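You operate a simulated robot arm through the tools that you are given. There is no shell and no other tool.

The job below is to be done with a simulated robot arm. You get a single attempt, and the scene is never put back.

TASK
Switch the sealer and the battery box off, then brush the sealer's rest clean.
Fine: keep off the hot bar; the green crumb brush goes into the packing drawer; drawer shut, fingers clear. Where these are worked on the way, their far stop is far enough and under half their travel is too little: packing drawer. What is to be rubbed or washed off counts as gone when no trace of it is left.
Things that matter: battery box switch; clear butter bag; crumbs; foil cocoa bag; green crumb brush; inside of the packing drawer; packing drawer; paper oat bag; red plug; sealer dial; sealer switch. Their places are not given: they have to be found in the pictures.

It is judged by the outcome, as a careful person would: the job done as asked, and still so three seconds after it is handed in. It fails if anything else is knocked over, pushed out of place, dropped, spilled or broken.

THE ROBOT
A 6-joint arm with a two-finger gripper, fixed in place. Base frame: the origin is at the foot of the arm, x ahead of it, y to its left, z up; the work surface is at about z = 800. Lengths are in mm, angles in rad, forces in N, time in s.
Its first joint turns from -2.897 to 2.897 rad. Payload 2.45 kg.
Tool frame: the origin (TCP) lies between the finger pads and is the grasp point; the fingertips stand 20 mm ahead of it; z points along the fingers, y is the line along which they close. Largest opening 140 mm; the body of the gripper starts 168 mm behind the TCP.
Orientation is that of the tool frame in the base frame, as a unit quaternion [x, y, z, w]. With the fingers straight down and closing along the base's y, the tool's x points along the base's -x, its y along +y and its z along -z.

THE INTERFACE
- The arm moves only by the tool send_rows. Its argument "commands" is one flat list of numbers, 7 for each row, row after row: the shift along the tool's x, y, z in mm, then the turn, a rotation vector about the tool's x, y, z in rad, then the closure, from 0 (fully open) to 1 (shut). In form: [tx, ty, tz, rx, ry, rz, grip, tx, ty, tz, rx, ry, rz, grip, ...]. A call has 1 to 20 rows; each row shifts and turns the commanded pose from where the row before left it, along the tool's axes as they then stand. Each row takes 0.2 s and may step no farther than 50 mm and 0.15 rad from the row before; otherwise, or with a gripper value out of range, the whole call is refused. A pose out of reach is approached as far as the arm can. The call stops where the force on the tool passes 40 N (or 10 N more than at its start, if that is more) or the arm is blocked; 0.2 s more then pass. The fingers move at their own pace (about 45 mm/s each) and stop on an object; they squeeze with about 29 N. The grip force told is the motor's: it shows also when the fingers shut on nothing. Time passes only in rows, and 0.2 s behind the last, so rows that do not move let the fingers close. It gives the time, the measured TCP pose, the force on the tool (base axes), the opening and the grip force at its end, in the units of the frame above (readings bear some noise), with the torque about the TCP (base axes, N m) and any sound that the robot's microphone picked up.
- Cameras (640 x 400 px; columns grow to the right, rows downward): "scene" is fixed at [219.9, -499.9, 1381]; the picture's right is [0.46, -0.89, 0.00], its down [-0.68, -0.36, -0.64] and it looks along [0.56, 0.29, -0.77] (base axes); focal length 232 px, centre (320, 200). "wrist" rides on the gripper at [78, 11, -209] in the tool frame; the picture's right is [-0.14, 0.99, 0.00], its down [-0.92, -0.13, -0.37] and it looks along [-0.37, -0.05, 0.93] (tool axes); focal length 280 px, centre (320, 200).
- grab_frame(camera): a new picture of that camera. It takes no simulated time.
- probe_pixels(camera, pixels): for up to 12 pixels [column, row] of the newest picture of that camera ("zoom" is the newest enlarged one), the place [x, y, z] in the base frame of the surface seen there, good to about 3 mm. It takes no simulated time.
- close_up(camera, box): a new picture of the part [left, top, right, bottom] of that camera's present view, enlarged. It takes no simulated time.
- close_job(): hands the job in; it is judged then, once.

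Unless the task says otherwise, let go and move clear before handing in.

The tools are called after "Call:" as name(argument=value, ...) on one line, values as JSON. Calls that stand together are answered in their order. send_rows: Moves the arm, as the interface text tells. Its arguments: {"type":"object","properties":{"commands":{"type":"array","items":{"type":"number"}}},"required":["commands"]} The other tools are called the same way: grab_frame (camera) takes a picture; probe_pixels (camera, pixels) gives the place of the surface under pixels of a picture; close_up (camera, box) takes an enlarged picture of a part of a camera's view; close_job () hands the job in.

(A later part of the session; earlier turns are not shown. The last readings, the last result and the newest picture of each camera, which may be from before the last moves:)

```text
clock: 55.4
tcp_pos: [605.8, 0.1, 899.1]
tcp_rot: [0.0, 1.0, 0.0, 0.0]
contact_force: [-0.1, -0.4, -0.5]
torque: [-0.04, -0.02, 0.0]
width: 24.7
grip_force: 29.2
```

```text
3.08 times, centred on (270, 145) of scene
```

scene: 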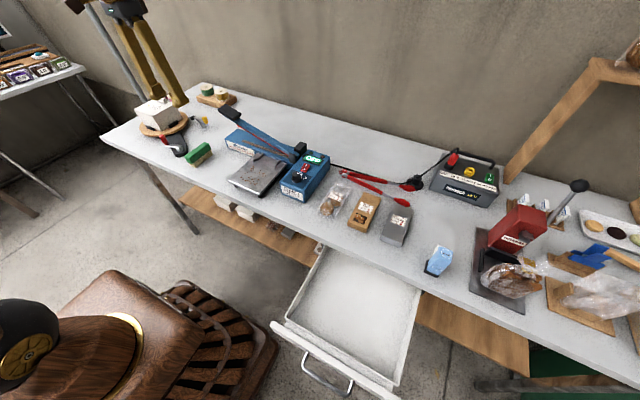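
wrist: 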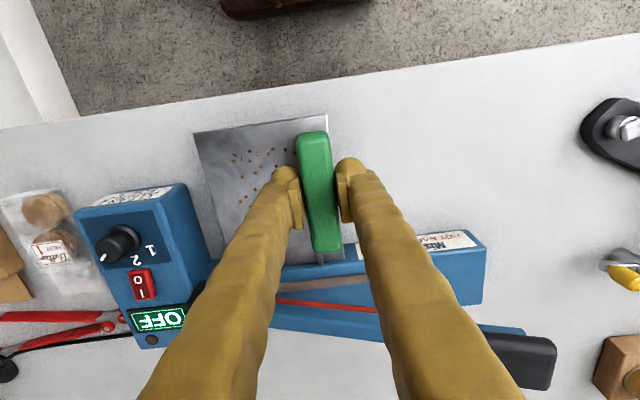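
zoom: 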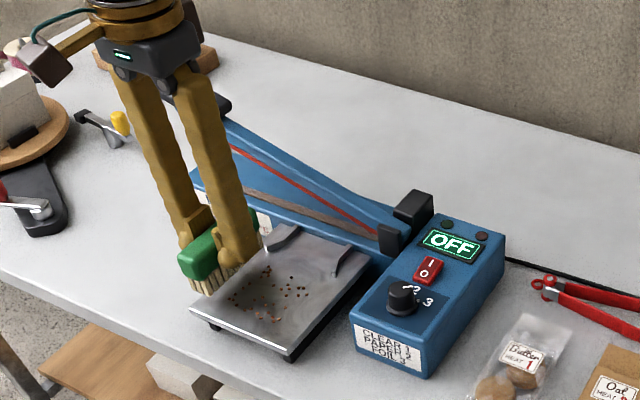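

Call:
send_rows(commands=[2.5, 0, 0, 0, 0, 0, 1, 0, 0, 10, 0, 0, 0, 1, 0, 0, 2, 0, 0, 0, 1, 0, 0, 1, 0, 0, 0, 1, 0, 0, 0, 0, 0, 0, 1])

Call:
close_up(camera="scene", box=[220, 130, 310, 210])

```text
clock: 56.6
tcp_pos: [603.5, 1.7, 886.9]
tcp_rot: [0.0, 1.0, 0.0, -0.001]
contact_force: [-0.6, -0.5, 0.0]
torque: [0.03, 0.03, -0.02]
width: 25.0
grip_force: 29.1
```

```text
5.00 times, centred on (265, 170) of scene
```

zoom: 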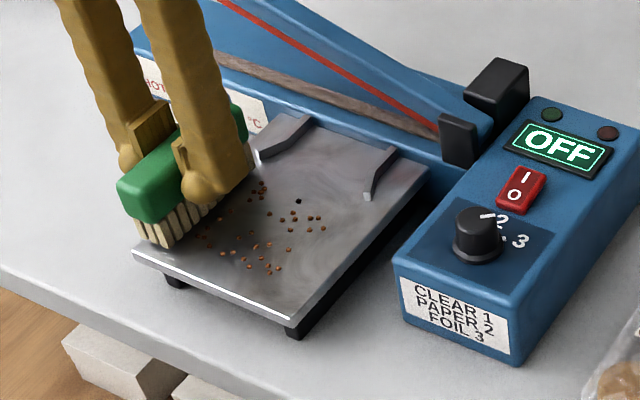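

Call:
send_rows(commands=[0, 0, 1, 0, 0, 0, 1, 0, 0, 0, 0, 0, 0, 1])

Call:
send_rows(commands=[0, 0, 0.7, 0, 0, 0, 1, 0, 0, 0, 0, 0, 0, 1])

```text
clock: 57.2
tcp_pos: [602.2, 0.7, 886.0]
tcp_rot: [-0.001, 1.0, 0.0, 0.001]
contact_force: [0.4, -0.9, -0.7]
torque: [0.01, 0.02, -0.03]
width: 24.8
grip_force: 28.9
```

```text
clock: 57.8
tcp_pos: [603.0, -0.1, 885.9]
tcp_rot: [0.0, 1.0, 0.0, 0.0]
contact_force: [0.6, 0.0, -0.6]
torque: [-0.04, -0.01, -0.03]
width: 24.6
grip_force: 29.1
```

Call:
send_rows(commands=[0, 0, 0.7, 0, 0, 0, 1, 0, 0, 0, 0, 0, 0, 1])

Call:
send_rows(commands=[0, 0, 0.7, 0, 0, 0, 1, 0, 0, 0, 0, 0, 0, 1])

```text
clock: 58.4
tcp_pos: [604.3, 0.3, 883.8]
tcp_rot: [0.0, 1.0, 0.0, 0.0]
contact_force: [0.1, 0.4, -1.5]
torque: [0.0, -0.03, -0.06]
width: 24.6
grip_force: 28.9
```

```text
clock: 59.0
tcp_pos: [602.9, 0.1, 885.5]
tcp_rot: [0.0, 1.0, 0.0, 0.001]
contact_force: [0.5, -0.1, -0.7]
torque: [0.01, 0.0, -0.01]
width: 24.6
grip_force: 28.9
```

Call:
send_rows(commands=[0, 0, 1, 0, 0, 0, 1, 0, 0, 0, 0, 0, 0, 1])

Call:
close_up(camera="scene", box=[220, 140, 280, 190])

```text
clock: 59.6
tcp_pos: [602.0, 0.3, 883.1]
tcp_rot: [0.0, 1.0, 0.0, 0.0]
contact_force: [0.1, -0.6, 1.0]
torque: [0.02, -0.01, 0.0]
width: 24.6
grip_force: 29.0
```

```text
8.00 times, centred on (250, 165) of scene
```

zoom: 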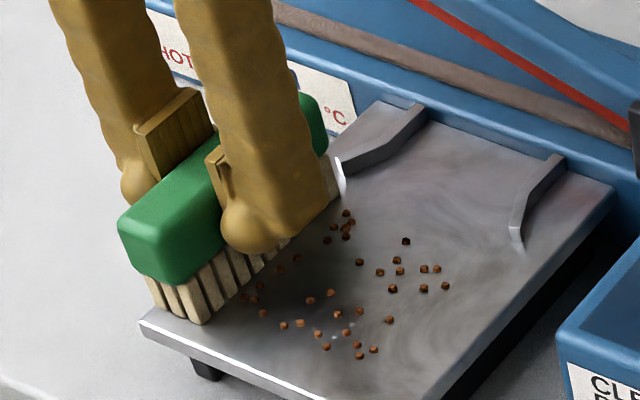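

Call:
send_rows(commands=[0, 0, 0.8, 0, 0, 0, 1, 0, 0, 0, 0, 0, 0, 1])

Call:
send_rows(commands=[0, 0, 0.8, 0, 0, 0, 1, 0, 0, 0, 0, 0, 0, 1])

```text
clock: 60.2
tcp_pos: [604.0, 0.3, 882.6]
tcp_rot: [0.0, 1.0, -0.001, 0.0]
contact_force: [-6.2, -1.3, 31.5]
torque: [-0.03, 0.05, 0.0]
width: 24.6
grip_force: 28.9
```

```text
clock: 60.8
tcp_pos: [604.1, 1.2, 881.9]
tcp_rot: [0.0, 1.0, -0.001, 0.001]
contact_force: [0.1, -0.7, 31.8]
torque: [-0.02, -0.1, -0.01]
width: 24.2
grip_force: 28.8
```

Call:
send_rows(commands=[0, 0, -0.6, 0, 0, 0, 1, 0, 0, 0, 0, 0, 0, 1])

```text
clock: 61.4
tcp_pos: [603.0, -0.4, 881.3]
tcp_rot: [-0.001, 1.0, 0.0, 0.0]
contact_force: [4.8, 0.0, 11.2]
torque: [0.01, -0.35, -0.01]
width: 24.6
grip_force: 29.0
```

About 11 N of contact: good for brushing. I'll sweep toward −y across the crumbs.

Call:
send_rows(commands=[0, -10, 0, 0, 0, 0, 1, 0, -10, 0, 0, 0, 0, 1, 0, -10, 0, 0, 0, 0, 1, 0, -10, 0, 0, 0, 0, 1, 0, -10, 0, 0, 0, 0, 1])

Call:
close_up(camera="scene", box=[220, 130, 310, 210])

Call:
grab_frame(camera="wrist")

```text
clock: 62.6
tcp_pos: [602.0, -50.4, 882.0]
tcp_rot: [0.0, 1.0, -0.001, 0.0]
contact_force: [-1.3, 0.3, -0.4]
torque: [0.04, -0.01, -0.03]
width: 24.9
grip_force: 29.0
```

```text
5.00 times, centred on (265, 170) of scene
```

zoom: 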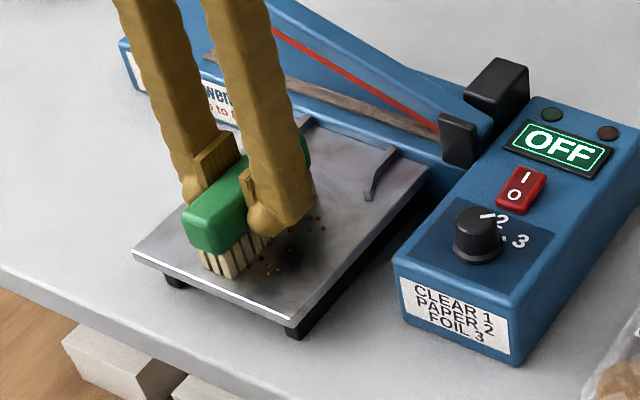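

```text
taken
```

wrist: 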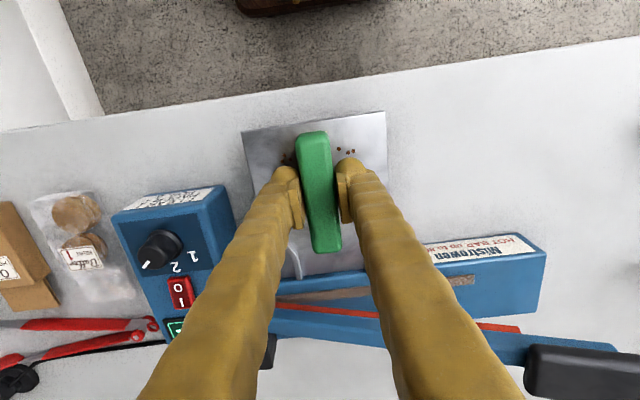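

Call:
close_up(camera="wrist", box=[230, 100, 410, 290])

Call:
close_up(camera="scene", box=[235, 145, 295, 200])

```text
2.11 times, centred on (320, 195) of wrist
```

zoom: 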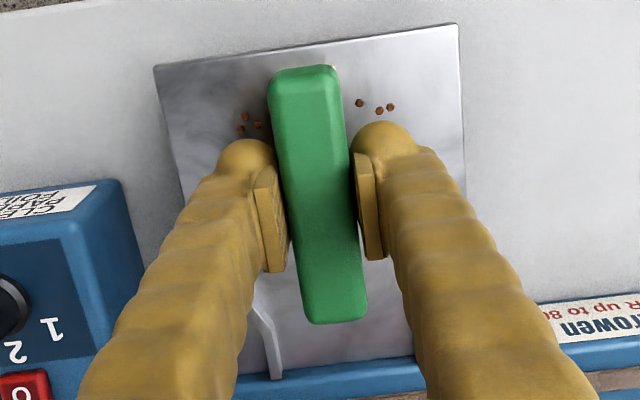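

```text
7.27 times, centred on (265, 172) of scene
```

zoom: 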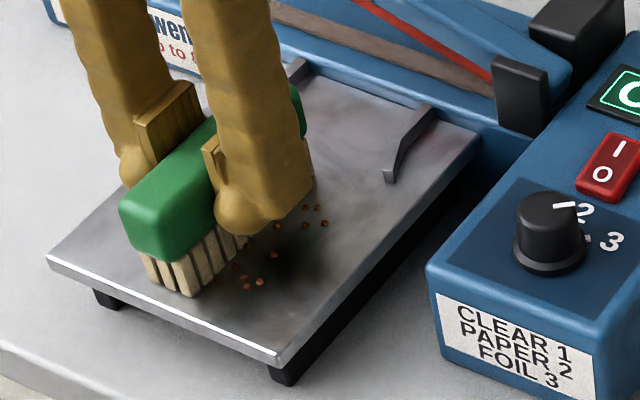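

The crumbs vanish where rubbed, but three remain near (575,-25) and the contact force has faded to zero. I'll press slightly more and finish the pass toward −y.

Call:
send_rows(commands=[0, 0, 0.6, 0, 0, 0, 1, 0, 0, 0, 0, 0, 0, 1])

Call:
send_rows(commands=[0, -8, 0, 0, 0, 0, 1, 0, -8, 0, 0, 0, 0, 1, 0, -8, 0, 0, 0, 0, 1, 0, -8, 0, 0, 0, 0, 1, 0, -8, 0, 0, 0, 0, 1, 0, -8, 0, 0, 0, 0, 1])

Call:
close_up(camera="scene", box=[220, 130, 310, 210])

Call:
close_up(camera="wrist", box=[230, 100, 450, 290])

```text
clock: 63.2
tcp_pos: [602.4, -50.8, 881.0]
tcp_rot: [0.001, 1.0, 0.0, 0.0]
contact_force: [-2.2, -1.6, 7.8]
torque: [-0.08, 0.14, 0.02]
width: 24.9
grip_force: 28.5
```

```text
clock: 64.6
tcp_pos: [602.7, -98.2, 882.2]
tcp_rot: [0.001, 1.0, 0.0, 0.0]
contact_force: [-0.2, 2.9, 5.7]
torque: [0.04, -0.03, -0.02]
width: 24.5
grip_force: 28.3
```

```text
5.00 times, centred on (265, 170) of scene
```

zoom: 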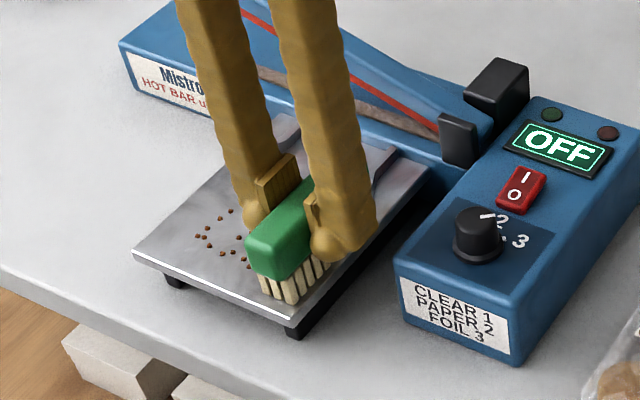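

```text
2.11 times, centred on (340, 195) of wrist
```

zoom: 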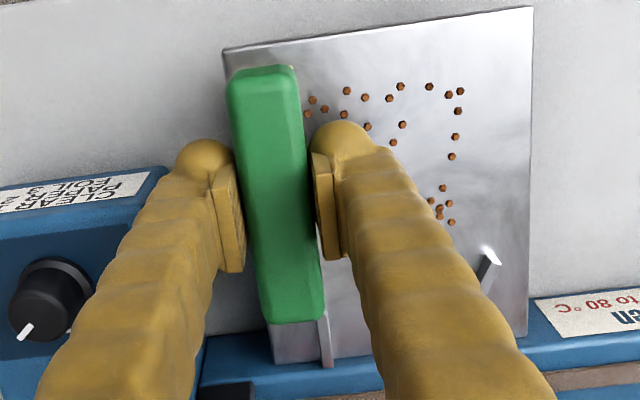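

One light pass left the crumbs in place, so I'll press harder (about 15 N) and sweep back toward +y.

Call:
send_rows(commands=[0, 0, 0.5, 0, 0, 0, 1, 0, 0, 0, 0, 0, 0, 1])

Call:
send_rows(commands=[0, 10, 0, 0, 0, 0, 1, 0, 10, 0, 0, 0, 0, 1, 0, 10, 0, 0, 0, 0, 1, 0, 10, 0, 0, 0, 0, 1, 0, 10, 0, 0, 0, 0, 1])

Call:
close_up(camera="wrist", box=[230, 100, 450, 290])

Call:
close_up(camera="scene", box=[235, 145, 295, 200])

```text
clock: 65.2
tcp_pos: [603.9, -97.7, 882.1]
tcp_rot: [-0.001, 1.0, 0.0, 0.0]
contact_force: [-4.3, -2.9, 18.2]
torque: [-0.1, 0.14, 0.0]
width: 24.6
grip_force: 29.0
```

```text
clock: 66.4
tcp_pos: [603.6, -47.2, 880.2]
tcp_rot: [0.0, 1.0, 0.0, -0.001]
contact_force: [0.9, -10.2, 30.5]
torque: [-0.2, -0.07, 0.03]
width: 24.7
grip_force: 29.0
```

```text
2.11 times, centred on (340, 195) of wrist
```

zoom: 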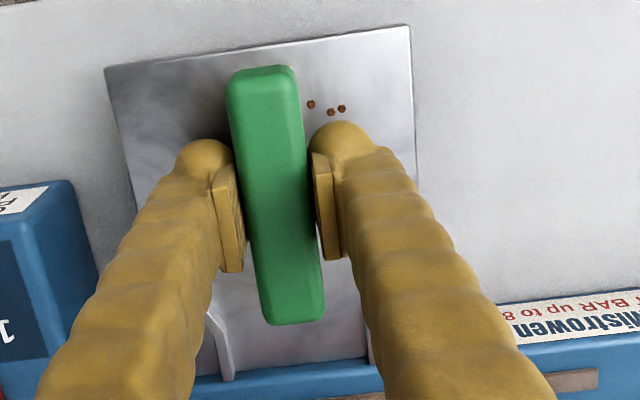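

```text
7.27 times, centred on (265, 172) of scene
```

zoom: 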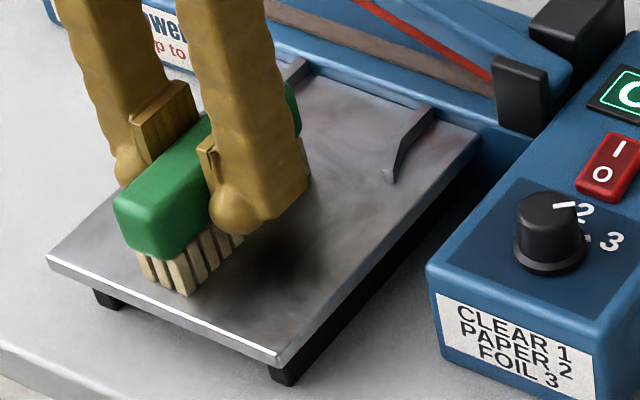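

The crumbs on the right half are gone now that the contact is firm. I'll ease up a hair and continue toward +y over the rest.

Call:
send_rows(commands=[0, 6, -0.3, 0, 0, 0, 1, 0, 8, 0, 0, 0, 0, 1, 0, 8, 0, 0, 0, 0, 1, 0, 8, 0, 0, 0, 0, 1, 0, 8, 0, 0, 0, 0, 1, 0, 6, 0, 0, 0, 0, 1])

Call:
close_up(camera="wrist", box=[200, 100, 420, 290])

Call:
close_up(camera="scene", box=[235, 145, 295, 200])

```text
clock: 67.8
tcp_pos: [603.2, -3.5, 881.3]
tcp_rot: [0.0, 1.0, 0.0, -0.001]
contact_force: [0.5, -0.1, -1.1]
torque: [0.02, 0.0, -0.02]
width: 24.8
grip_force: 29.0
```

```text
2.11 times, centred on (310, 195) of wrist
```

zoom: 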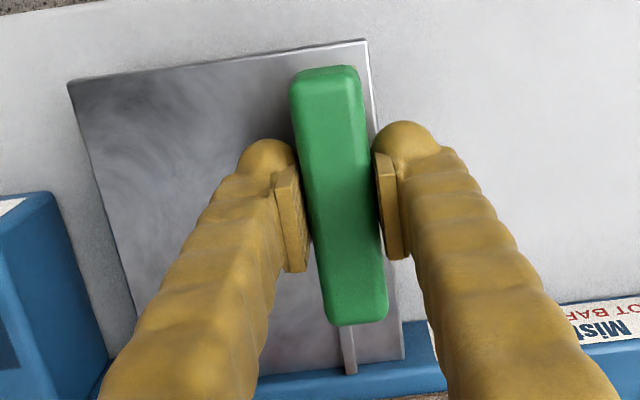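

```text
7.27 times, centred on (265, 172) of scene
```

zoom: 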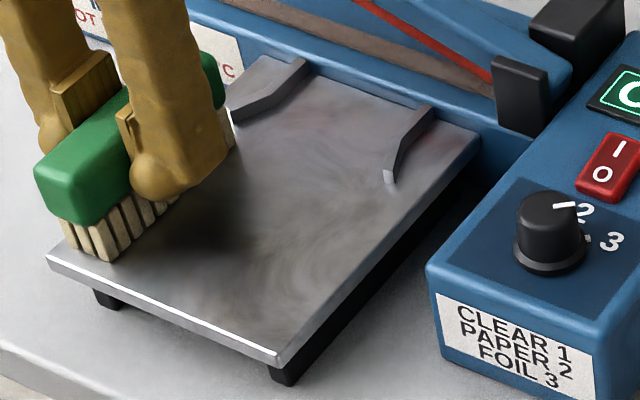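

The plate looks clear. I'll lift and inspect it without the brush in the way.

Call:
send_rows(commands=[0, 0, -20, 0, 0, 0, 1, 0, 0, -40, 0, 0, 0, 1, 0, 45, 0, 0, 0, 0, 1, 0, 45, 0, 0, 0, 0, 1, 0, 0, 0, 0, 0, 0, 1])

Call:
close_up(camera="scene", box=[235, 145, 295, 200])

Call:
close_up(camera="scene", box=[235, 155, 270, 190])

Call:
grab_frame(camera="wrist")

Call:
grab_frame(camera="scene")

```text
clock: 69.0
tcp_pos: [603.3, 86.1, 942.4]
tcp_rot: [0.0, 1.0, -0.001, -0.001]
contact_force: [0.0, 0.6, -1.9]
torque: [0.03, 0.0, 0.0]
width: 24.6
grip_force: 28.5
```

```text
7.27 times, centred on (265, 172) of scene
```

zoom: 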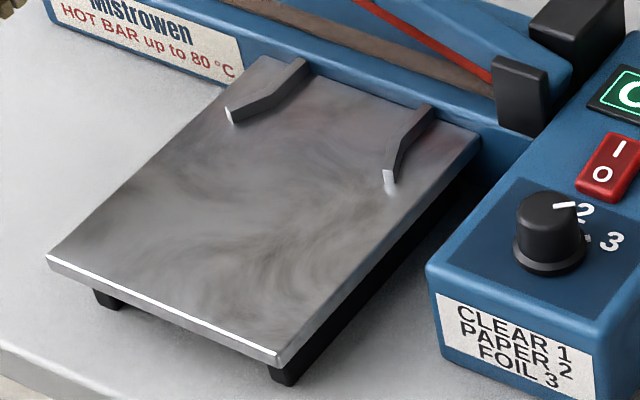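

```text
11.43 times, centred on (252, 172) of scene
```

zoom: 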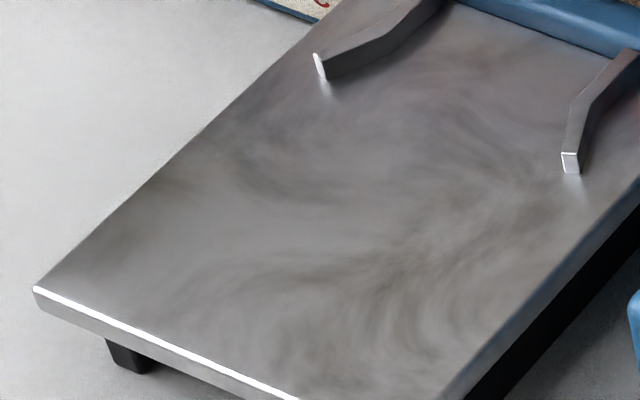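

```text
taken
```

wrist: 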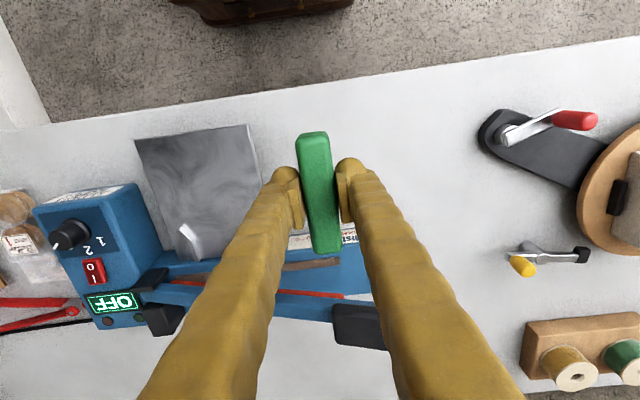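

```text
taken
```

scene: 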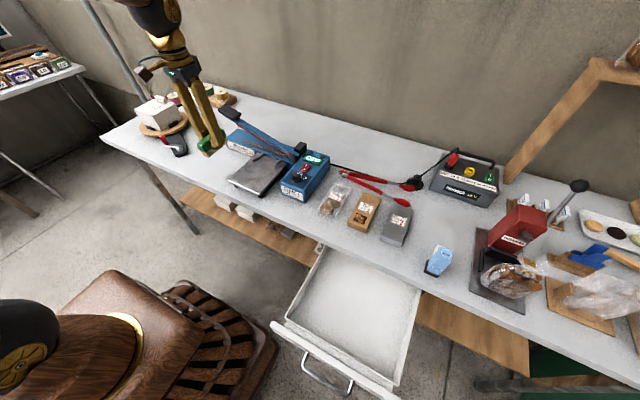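

The rest is completely clean and both switches read off. Now I'll raise the brush and carry it across to above the open drawer at (420,-500).

Call:
send_rows(commands=[0, 0, -45, 0, 0, 0, 1, 0, 0, -15, 0, 0, 0, 1, 14.1, -45.1, 0, 0, 0, 0, 1, 14.1, -45.1, 0, 0, 0, 0, 1, 14.1, -45.1, 0, 0, 0, 0, 1, 14.1, -45.1, 0, 0, 0, 0, 1, 14.1, -45.1, 0, 0, 0, 0, 1, 14.1, -45.1, 0, 0, 0, 0, 1, 14.1, -45.1, 0, 0, 0, 0, 1, 14.1, -45.1, 0, 0, 0, 0, 1, 14.1, -45.1, 0, 0, 0, 0, 1, 14.1, -45.1, 0, 0, 0, 0, 1, 14.1, -45.1, 0, 0, 0, 0, 1, 14.1, -45.1, 0, 0, 0, 0, 1, 14.1, -45.1, 0, 0, 0, 0, 1, 0, 0, 0, 0, 0, 0, 1])

Call:
grab_frame(camera="wrist")

Call:
grab_frame(camera="scene")

```text
clock: 72.4
tcp_pos: [419.3, -500.3, 999.2]
tcp_rot: [0.0, 1.0, 0.0, 0.0]
contact_force: [0.2, -0.8, -1.5]
torque: [0.0, -0.01, 0.0]
width: 24.5
grip_force: 29.2
```

```text
taken
```

wrist: 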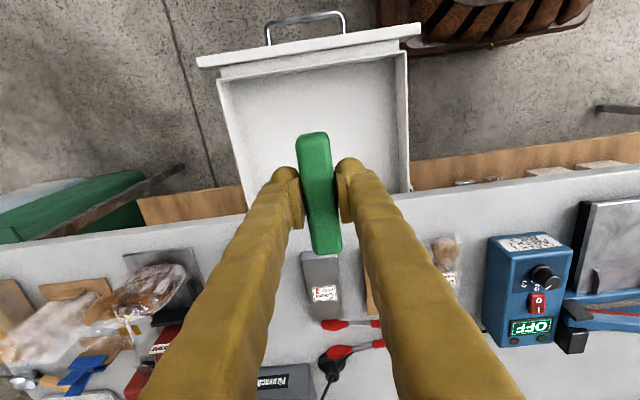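

```text
taken
```

scene: 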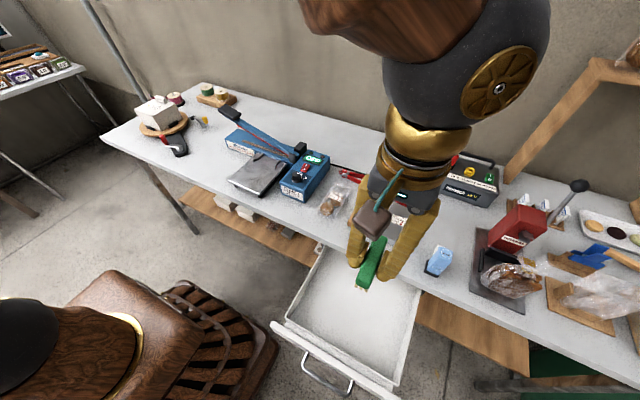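

The brush is over the drawer interior, with x range about 372–467 against the table edge at 519. I'll descend into the drawer.

Call:
send_rows(commands=[0, 0, 42, 0, 0, 0, 1, 0, 0, 42, 0, 0, 0, 1, 0, 0, 42, 0, 0, 0, 1, 0, 0, 42, 0, 0, 0, 1, 0, 0, 42, 0, 0, 0, 1, 0, 0, 35, 0, 0, 0, 1, 0, 0, 15, 0, 0, 0, 1, 0, 0, 0, 0, 0, 0, 1])

Call:
grab_frame(camera="wrist")

Call:
close_up(camera="scene", box=[260, 200, 460, 400])

```text
clock: 74.2
tcp_pos: [420.2, -501.5, 740.3]
tcp_rot: [0.0, 1.0, 0.0, 0.0]
contact_force: [0.0, -0.9, -0.1]
torque: [0.03, 0.01, 0.01]
width: 24.8
grip_force: 29.1
```

```text
taken
```

wrist: 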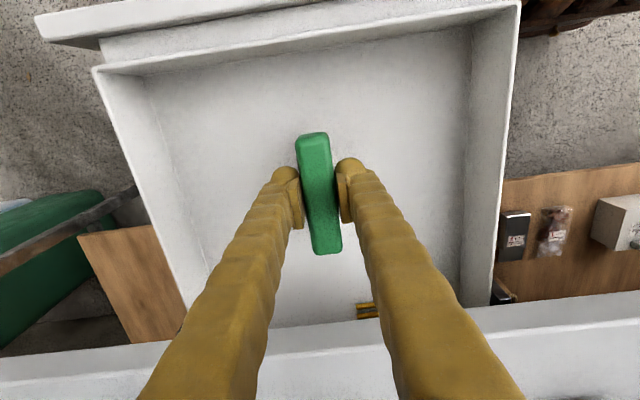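

```text
2.00 times, centred on (360, 300) of scene
```

zoom: 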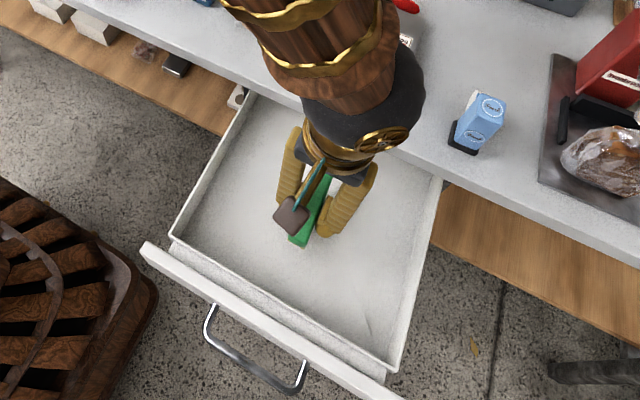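

Call:
send_rows(commands=[0, 0, 12, 0, 0, 0, 1, 0, 0, 3, 0, 0, 0, 1, 0, 0, 2, 0, 0, 0, 1, 0, 0, 1, 0, 0, 0, 1, 0, 0, 0, 0, 0, 0, 1])

```text
clock: 75.4
tcp_pos: [418.8, -500.0, 723.0]
tcp_rot: [0.001, 1.0, -0.001, -0.001]
contact_force: [-0.7, 0.0, -0.7]
torque: [0.0, 0.0, -0.02]
width: 24.8
grip_force: 29.2
```

Call:
send_rows(commands=[0, 0, 1, 0, 0, 0, 1, 0, 0, 0, 0, 0, 0, 1])

Call:
send_rows(commands=[0, 0, 1, 0, 0, 0, 1, 0, 0, 0, 0, 0, 0, 1])

Call:
send_rows(commands=[0, 0, 0.8, 0, 0, 0, 1, 0, 0, 0, 0, 0, 0, 1])

```text
clock: 76.0
tcp_pos: [419.3, -498.5, 720.4]
tcp_rot: [0.001, 1.0, 0.0, 0.0]
contact_force: [-0.5, -0.5, -0.1]
torque: [0.05, 0.02, -0.01]
width: 24.8
grip_force: 28.8
```

```text
clock: 76.6
tcp_pos: [420.0, -499.8, 719.9]
tcp_rot: [0.001, 1.0, 0.0, 0.0]
contact_force: [0.0, -0.5, -0.1]
torque: [0.01, -0.02, -0.01]
width: 25.1
grip_force: 29.6
```

```text
clock: 77.2
tcp_pos: [419.6, -499.6, 719.1]
tcp_rot: [0.001, 1.0, 0.0, 0.0]
contact_force: [-0.5, -0.2, -0.4]
torque: [-0.02, -0.01, 0.04]
width: 24.7
grip_force: 29.1
```

Call:
send_rows(commands=[0, 0, 0.8, 0, 0, 0, 1, 0, 0, 0, 0, 0, 0, 1])

Call:
send_rows(commands=[0, 0, 0.8, 0, 0, 0, 1, 0, 0, 0, 0, 0, 0, 1])

Call:
grab_frame(camera="wrist")

```text
clock: 77.8
tcp_pos: [419.4, -500.1, 718.9]
tcp_rot: [0.0, 1.0, 0.0, 0.0]
contact_force: [0.5, -0.1, -0.9]
torque: [-0.04, 0.0, -0.02]
width: 24.8
grip_force: 29.0
```

```text
clock: 78.4
tcp_pos: [420.7, -499.8, 719.0]
tcp_rot: [0.001, 1.0, 0.0, 0.0]
contact_force: [-0.1, -0.6, 0.0]
torque: [0.01, 0.01, 0.0]
width: 24.7
grip_force: 29.2
```

```text
taken
```

wrist: 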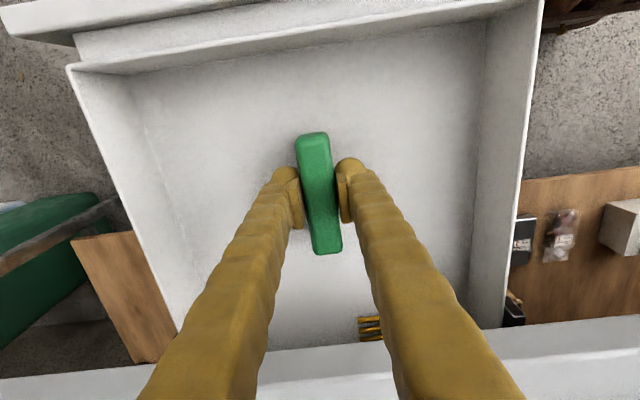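

Call:
send_rows(commands=[0, 0, 1, 0, 0, 0, 1, 0, 0, 0, 0, 0, 0, 1])

Call:
send_rows(commands=[0, 0, 1, 0, 0, 0, 1, 0, 0, 0, 0, 0, 0, 1])

```text
clock: 79.0
tcp_pos: [420.2, -500.1, 717.8]
tcp_rot: [-0.001, 1.0, 0.0, 0.0]
contact_force: [-0.8, 2.3, 12.0]
torque: [0.17, 0.07, 0.0]
width: 24.5
grip_force: 28.8
```

```text
clock: 79.6
tcp_pos: [419.4, -500.4, 717.5]
tcp_rot: [0.0, 1.0, 0.0, 0.0]
contact_force: [0.2, 2.9, 30.7]
torque: [0.04, -0.05, -0.04]
width: 24.5
grip_force: 29.1
```

The brush is now seated on the drawer floor. I'll take off the load, open to about 60 mm and lift straight out.

Call:
send_rows(commands=[0, 0, -0.9, 0, 0, 0, 1, 0, 0, 0, 0, 0, 0, 0.8, 0, 0, 0, 0, 0, 0, 0.7, 0, 0, 0, 0, 0, 0, 0.57, 0, 0, 0, 0, 0, 0, 0.57, 0, 0, 0, 0, 0, 0, 0.57])

Call:
grab_frame(camera="wrist")

```text
clock: 81.0
tcp_pos: [419.4, -500.9, 717.1]
tcp_rot: [0.0, 1.0, 0.001, 0.0]
contact_force: [0.0, -0.7, 0.3]
torque: [0.03, -0.01, -0.02]
width: 60.3
grip_force: 0.1
```

```text
taken
```

wrist: 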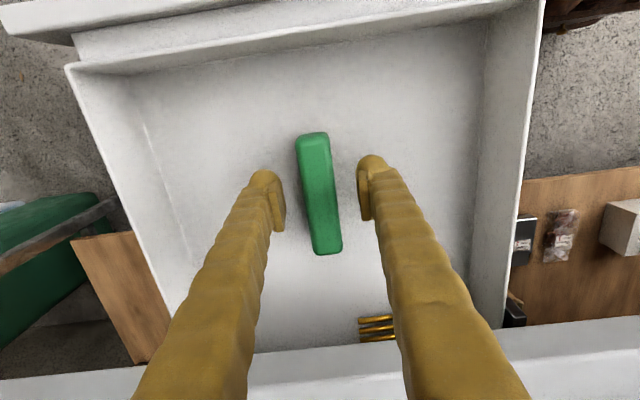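

The brush stands free between the open fingers. I'll lift straight up to z≈1000.

Call:
send_rows(commands=[0, 0, -20, 0, 0, 0, 0.57, 0, 0, -45, 0, 0, 0, 0.57, 0, 0, -45, 0, 0, 0, 0.57, 0, 0, -45, 0, 0, 0, 0.57, 0, 0, -45, 0, 0, 0, 0.57, 0, 0, -45, 0, 0, 0, 0.57, 0, 0, -40, 0, 0, 0, 0.57])

Call:
grab_frame(camera="wrist")

Call:
grab_frame(camera="scene")

```text
clock: 82.6
tcp_pos: [419.6, -498.5, 1004.1]
tcp_rot: [0.0, 1.0, 0.001, 0.0]
contact_force: [1.0, 0.6, 0.0]
torque: [0.02, 0.01, 0.02]
width: 60.4
grip_force: 0.1
```

```text
taken
```

wrist: 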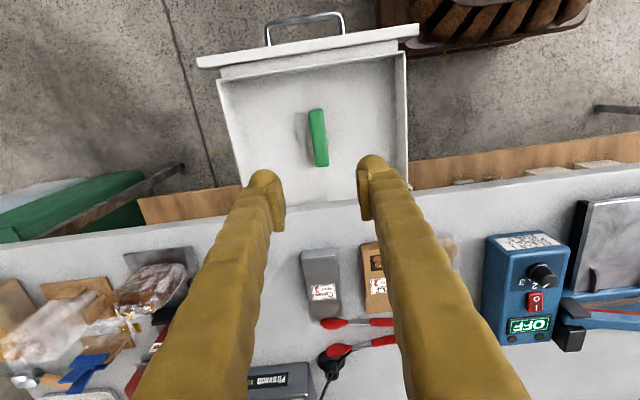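

```text
taken
```

scene: 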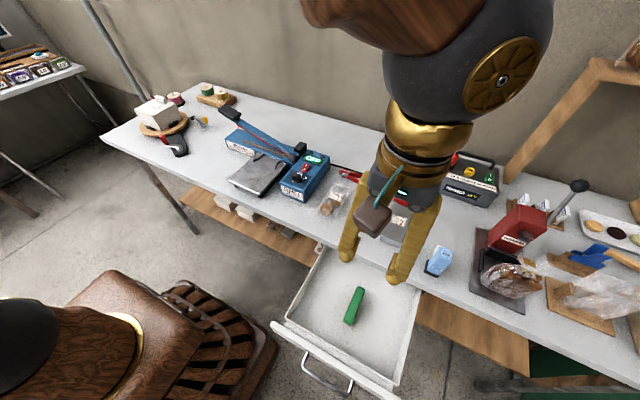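

The brush rests in the drawer around (420,-500), clear of the walls. To shut it, I'll close the fingers, come down in front of the handle bar (now at x≈237) and push the bar toward +x.

Call:
send_rows(commands=[41.5, 0, 0, 0, 0, 0, 1, 41.5, 0, 0, 0, 0, 0, 1, 41.5, 0, 0, 0, 0, 0, 1, 41.5, 0, 0, 0, 0, 0, 1, 41.5, 0, 0, 0, 0, 0, 1, 41.5, 0, 0, 0, 0, 0, 1, 0, 0, 0, 0, 0, 0, 1, 0, 0, 42, 0, 0, 0, 1, 0, 0, 42, 0, 0, 0, 1, 0, 0, 42, 0, 0, 0, 1])

Call:
grab_frame(camera="wrist")

Call:
grab_frame(camera="scene")

```text
clock: 84.8
tcp_pos: [170.7, -500.4, 878.1]
tcp_rot: [0.0, 1.0, 0.001, 0.0]
contact_force: [-0.6, 0.8, 0.2]
torque: [0.03, -0.05, -0.03]
width: 0.0
grip_force: 29.0
```

```text
taken
```

wrist: 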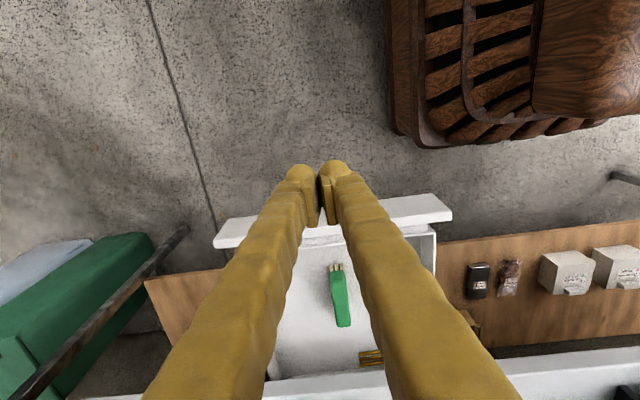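

```text
taken
```

scene: 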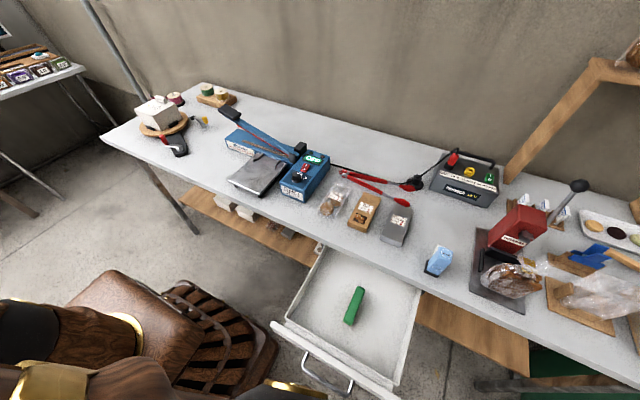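

Call:
probe_pixels(camera="scene", pixels=[[325, 387], [330, 389], [320, 384], [350, 386], [303, 362], [335, 360], [355, 305], [350, 322], [360, 290]])

Call:
close_up(camera="scene", box=[260, 240, 440, 400])

```text
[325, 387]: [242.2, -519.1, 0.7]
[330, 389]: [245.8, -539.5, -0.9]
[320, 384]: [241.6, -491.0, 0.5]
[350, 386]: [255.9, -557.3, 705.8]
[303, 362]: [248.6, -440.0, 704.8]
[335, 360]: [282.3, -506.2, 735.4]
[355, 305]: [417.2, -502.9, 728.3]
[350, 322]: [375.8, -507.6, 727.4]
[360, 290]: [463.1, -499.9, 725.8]
```

```text
2.50 times, centred on (350, 320) of scene
```

zoom: 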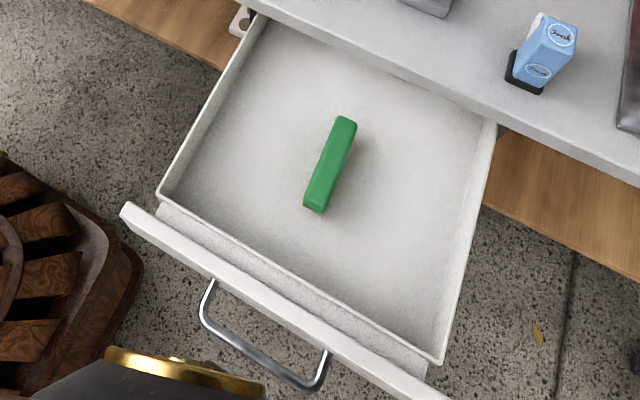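

Call:
send_rows(commands=[0, 0, 42, 0, 0, 0, 1, 0, 0, 42, 0, 0, 0, 1, 0, 0, 42, 0, 0, 0, 1, 0, 0, 42, 0, 0, 0, 1, 0, 0, 10, 0, 0, 0, 1, 0, 0, 0, 0, 0, 0, 1])

Call:
grab_frame(camera="wrist")

Call:
grab_frame(camera="scene")

```text
clock: 86.2
tcp_pos: [171.8, -499.6, 699.8]
tcp_rot: [0.0, 1.0, -0.001, 0.0]
contact_force: [-0.2, 0.1, -0.7]
torque: [0.01, 0.01, 0.02]
width: 0.0
grip_force: 29.5
```

```text
taken
```

wrist: 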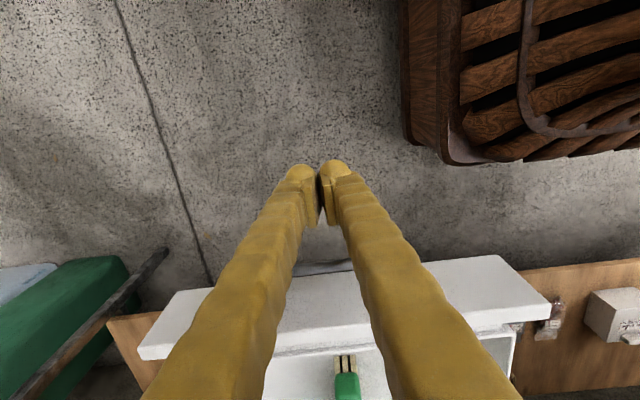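

```text
taken
```

scene: 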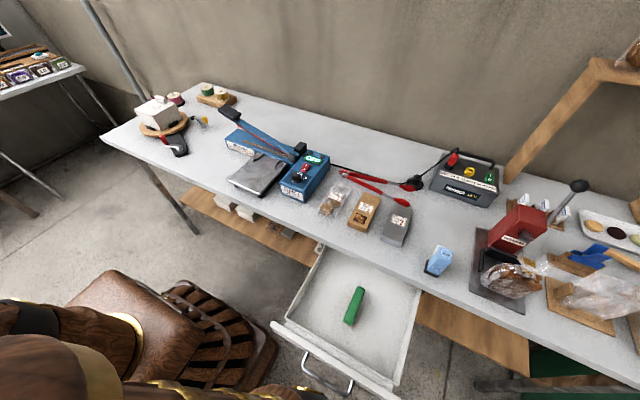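

Call:
send_rows(commands=[-15, 0, 0, 0, 0, 0, 1, -12, 0, 0, 0, 0, 0, 1, -8, 0, 0, 0, 0, 0, 1, -6, 0, 0, 0, 0, 0, 1, -6, 0, 0, 0, 0, 0, 1, -8, 0, 0, 0, 0, 0, 1, -10, 0, 0, 0, 0, 0, 1, -10, 0, 0, 0, 0, 0, 1, -10, 0, 0, 0, 0, 0, 1])

Call:
grab_frame(camera="scene")

```text
clock: 88.2
tcp_pos: [255.1, -501.3, 698.9]
tcp_rot: [0.0, 1.0, 0.0, 0.0]
contact_force: [0.3, 0.0, -0.1]
torque: [-0.04, 0.0, 0.01]
width: 0.1
grip_force: 29.1
```

```text
taken
```

scene: 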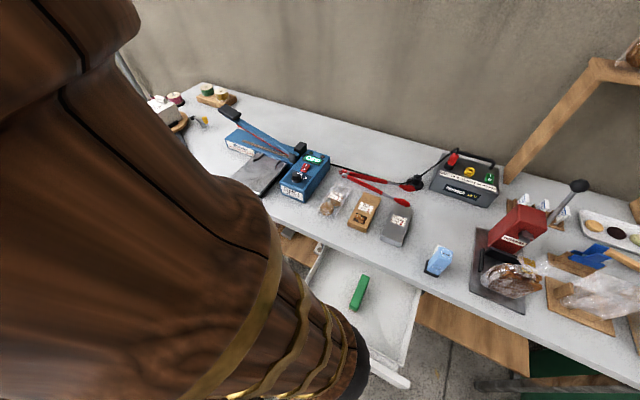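

The brush and drawer are moving in together with almost no force. I'll keep pushing steadily.

Call:
send_rows(commands=[-12, 0, 0, 0, 0, 0, 1, -12, 0, 0, 0, 0, 0, 1, -12, 0, 0, 0, 0, 0, 1, -12, 0, 0, 0, 0, 0, 1, -12, 0, 0, 0, 0, 0, 1, -12, 0, 0, 0, 0, 0, 1, -12, 0, 0, 0, 0, 0, 1, -12, 0, 0, 0, 0, 0, 1, -12, 0, 0, 0, 0, 0, 1, -12, 0, 0, 0, 0, 0, 1])

Call:
grab_frame(camera="scene")

Call:
grab_frame(camera="wrist")

```text
clock: 90.4
tcp_pos: [375.2, -500.7, 699.5]
tcp_rot: [0.0, 1.0, 0.0, 0.001]
contact_force: [0.0, -0.5, -0.6]
torque: [0.01, -0.02, 0.0]
width: 0.1
grip_force: 29.0
```

```text
taken
```

scene: 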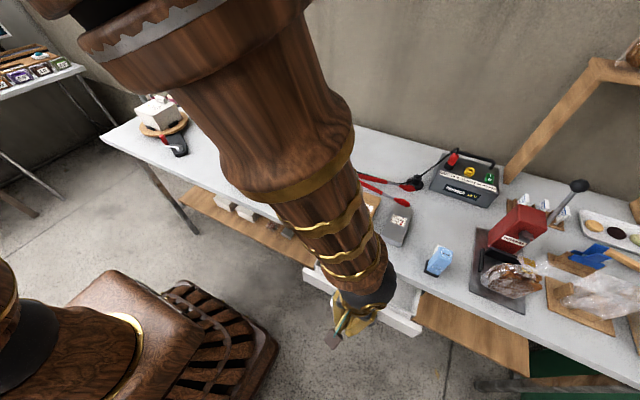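

```text
taken
```

wrist: 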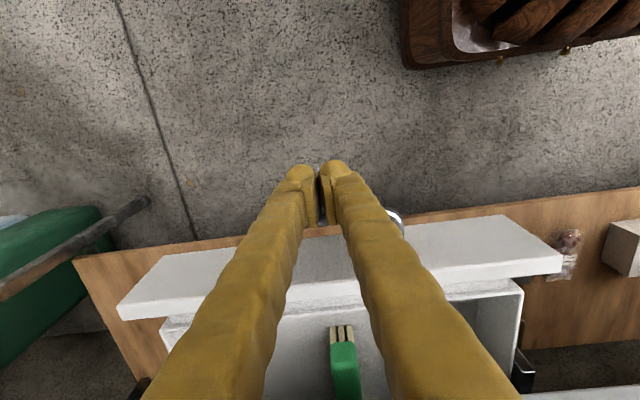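

Call:
send_rows(commands=[-12, 0, 0, 0, 0, 0, 1, -12, 0, 0, 0, 0, 0, 1, -12, 0, 0, 0, 0, 0, 1, -12, 0, 0, 0, 0, 0, 1, -10, 0, 0, 0, 0, 0, 1, -8, 0, 0, 0, 0, 0, 1, -6, 0, 0, 0, 0, 0, 1, -5, 0, 0, 0, 0, 0, 1, -4, 0, 0, 0, 0, 0, 1])

Call:
grab_frame(camera="scene")

Call:
grab_frame(camera="wrist")

```text
clock: 92.4
tcp_pos: [456.9, -500.0, 699.0]
tcp_rot: [0.0, 1.0, 0.001, 0.0]
contact_force: [-0.5, 0.4, 0.0]
torque: [0.03, -0.03, -0.01]
width: 0.0
grip_force: 28.9
```

```text
taken
```

scene: 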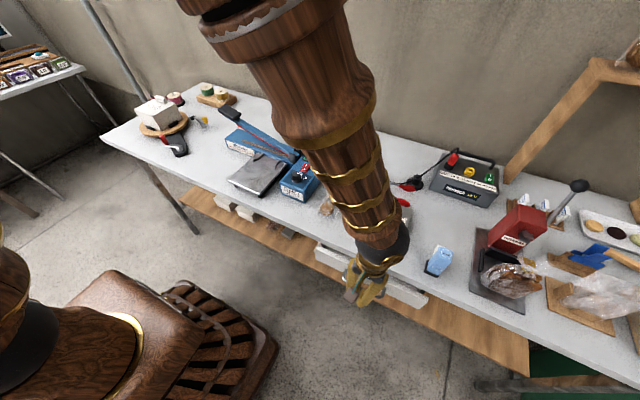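

```text
taken
```

wrist: 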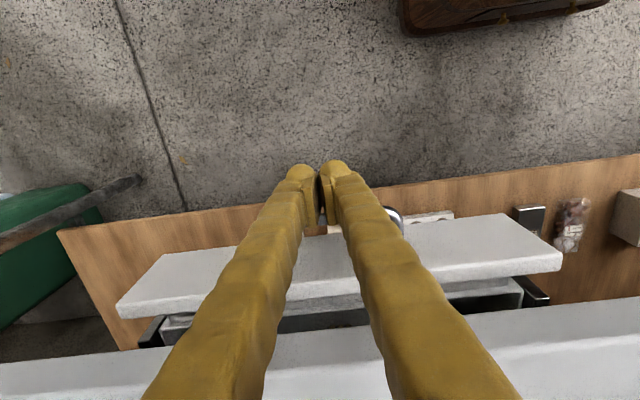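

Call:
send_rows(commands=[-4, 0, 0, 0, 0, 0, 1, -4, 0, 0, 0, 0, 0, 1, -3, 0, 0, 0, 0, 0, 1, -2, 0, 0, 0, 0, 0, 1, -2, 0, 0, 0, 0, 0, 1, -1, 0, 0, 0, 0, 0, 1, 0, 0, 0, 0, 0, 0, 1])

Call:
close_up(camera="scene", box=[300, 220, 450, 320])

Call:
grab_frame(camera="wrist")

```text
clock: 94.0
tcp_pos: [473.8, -500.3, 698.8]
tcp_rot: [0.0, 1.0, 0.0, 0.0]
contact_force: [-0.2, -0.2, -0.3]
torque: [-0.07, -0.03, -0.02]
width: 0.0
grip_force: 29.0
```

```text
4.00 times, centred on (375, 270) of scene
```

zoom: 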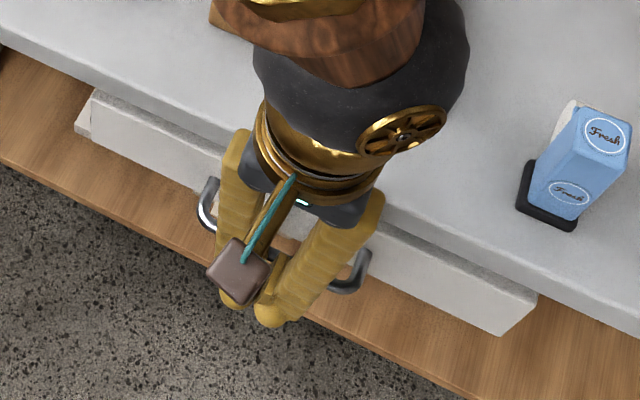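

```text
taken
```

wrist: 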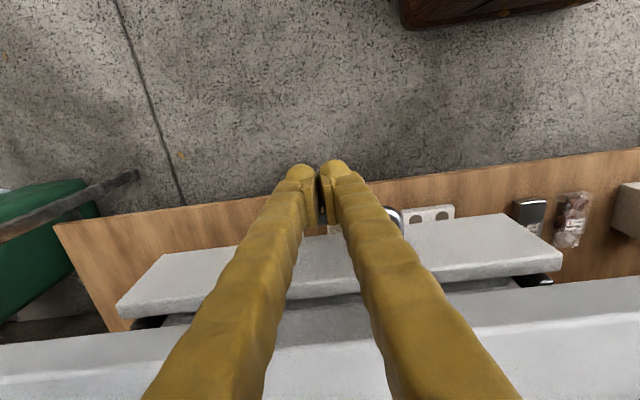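

Call:
probe_pixels(camera="zoom", pixels=[[440, 260], [480, 290], [150, 150], [120, 140], [500, 310], [400, 250], [180, 160]])

Call:
send_rows(commands=[-1.5, 0, 0, 0, 0, 0, 1, -1.5, 0, 0, 0, 0, 0, 1, 0, 0, 0, 0, 0, 0, 1])

```text
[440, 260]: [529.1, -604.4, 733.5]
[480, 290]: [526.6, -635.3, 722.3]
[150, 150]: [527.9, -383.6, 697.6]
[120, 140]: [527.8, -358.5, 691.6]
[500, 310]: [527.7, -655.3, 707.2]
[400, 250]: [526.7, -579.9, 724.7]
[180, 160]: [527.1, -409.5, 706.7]
```

```text
clock: 94.8
tcp_pos: [475.8, -499.1, 698.5]
tcp_rot: [0.001, 1.0, 0.0, 0.0]
contact_force: [-1.1, -0.4, -0.1]
torque: [0.01, -0.02, -0.04]
width: 0.0
grip_force: 28.8
```

Call:
send_rows(commands=[-1, 0, 0, 0, 0, 0, 1, -1, 0, 0, 0, 0, 0, 1, 0, 0, 0, 0, 0, 0, 1])

Call:
send_rows(commands=[-0.7, 0, 0, 0, 0, 0, 1, -0.7, 0, 0, 0, 0, 0, 1, 0, 0, 0, 0, 0, 0, 1])

```text
clock: 95.6
tcp_pos: [478.4, -500.1, 697.3]
tcp_rot: [0.0, 1.0, 0.0, 0.0]
contact_force: [-8.3, -1.9, 1.1]
torque: [0.01, -0.02, -0.01]
width: 6.0
grip_force: 29.6
```

```text
clock: 96.4
tcp_pos: [477.6, -499.7, 698.1]
tcp_rot: [0.0, 1.0, 0.001, 0.0]
contact_force: [-6.2, -0.5, 1.9]
torque: [0.0, -0.03, -0.01]
width: 6.0
grip_force: 29.3
stopped in row 3: the force on the tool passed its limit at 41 N (the readings are from after the stop); the commanded pose is now the measured one
```

The force stop shows the drawer has hit its closed stop. I'll back away from the handle and check.

Call:
send_rows(commands=[5, 0, 0, 0, 0, 0, 1, 15, 0, 0, 0, 0, 0, 1, 30, 0, 0, 0, 0, 0, 1, 30, 0, 0, 0, 0, 0, 1, 30, 0, 0, 0, 0, 0, 1])

Call:
grab_frame(camera="scene")

Call:
grab_frame(camera="wrist")

Call:
close_up(camera="scene", box=[300, 210, 450, 310])

Call:
probe_pixels(camera="zoom", pixels=[[440, 300], [480, 330], [150, 190], [120, 180], [500, 350], [400, 290], [180, 200], [110, 160]])

```text
clock: 97.6
tcp_pos: [367.1, -499.3, 698.8]
tcp_rot: [0.0, 1.0, 0.0, -0.001]
contact_force: [0.2, 1.3, 0.1]
torque: [0.01, -0.03, 0.02]
width: 0.0
grip_force: 29.3
```

```text
taken
```

scene: 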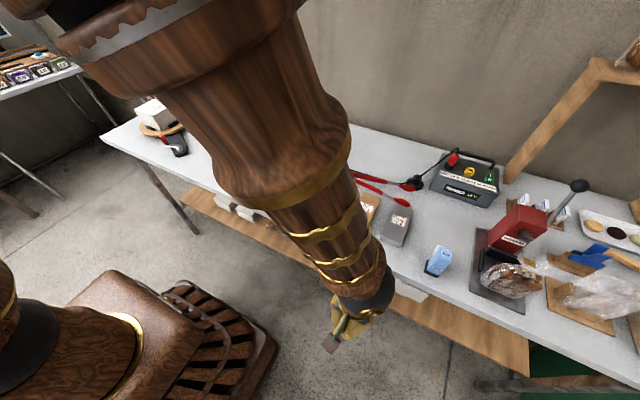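

```text
taken
```

wrist: 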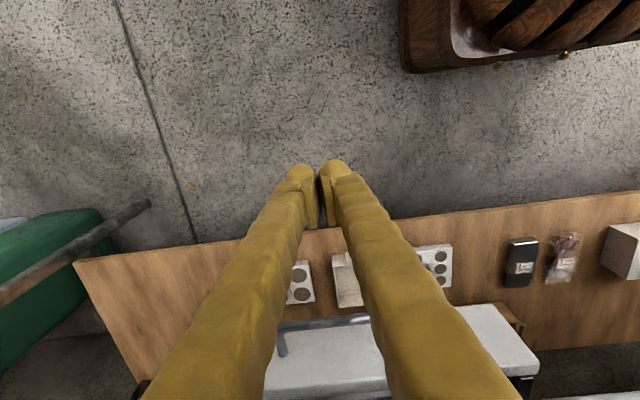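

```text
4.00 times, centred on (375, 260) of scene
```

zoom: 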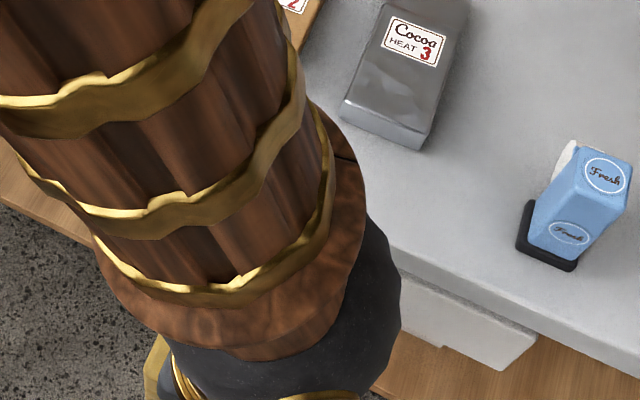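

```text
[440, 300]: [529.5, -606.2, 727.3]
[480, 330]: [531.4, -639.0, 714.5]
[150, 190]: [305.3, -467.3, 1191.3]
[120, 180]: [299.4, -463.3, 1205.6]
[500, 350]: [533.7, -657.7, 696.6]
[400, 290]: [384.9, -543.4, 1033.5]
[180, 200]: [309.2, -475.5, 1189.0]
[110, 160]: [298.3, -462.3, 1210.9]
```

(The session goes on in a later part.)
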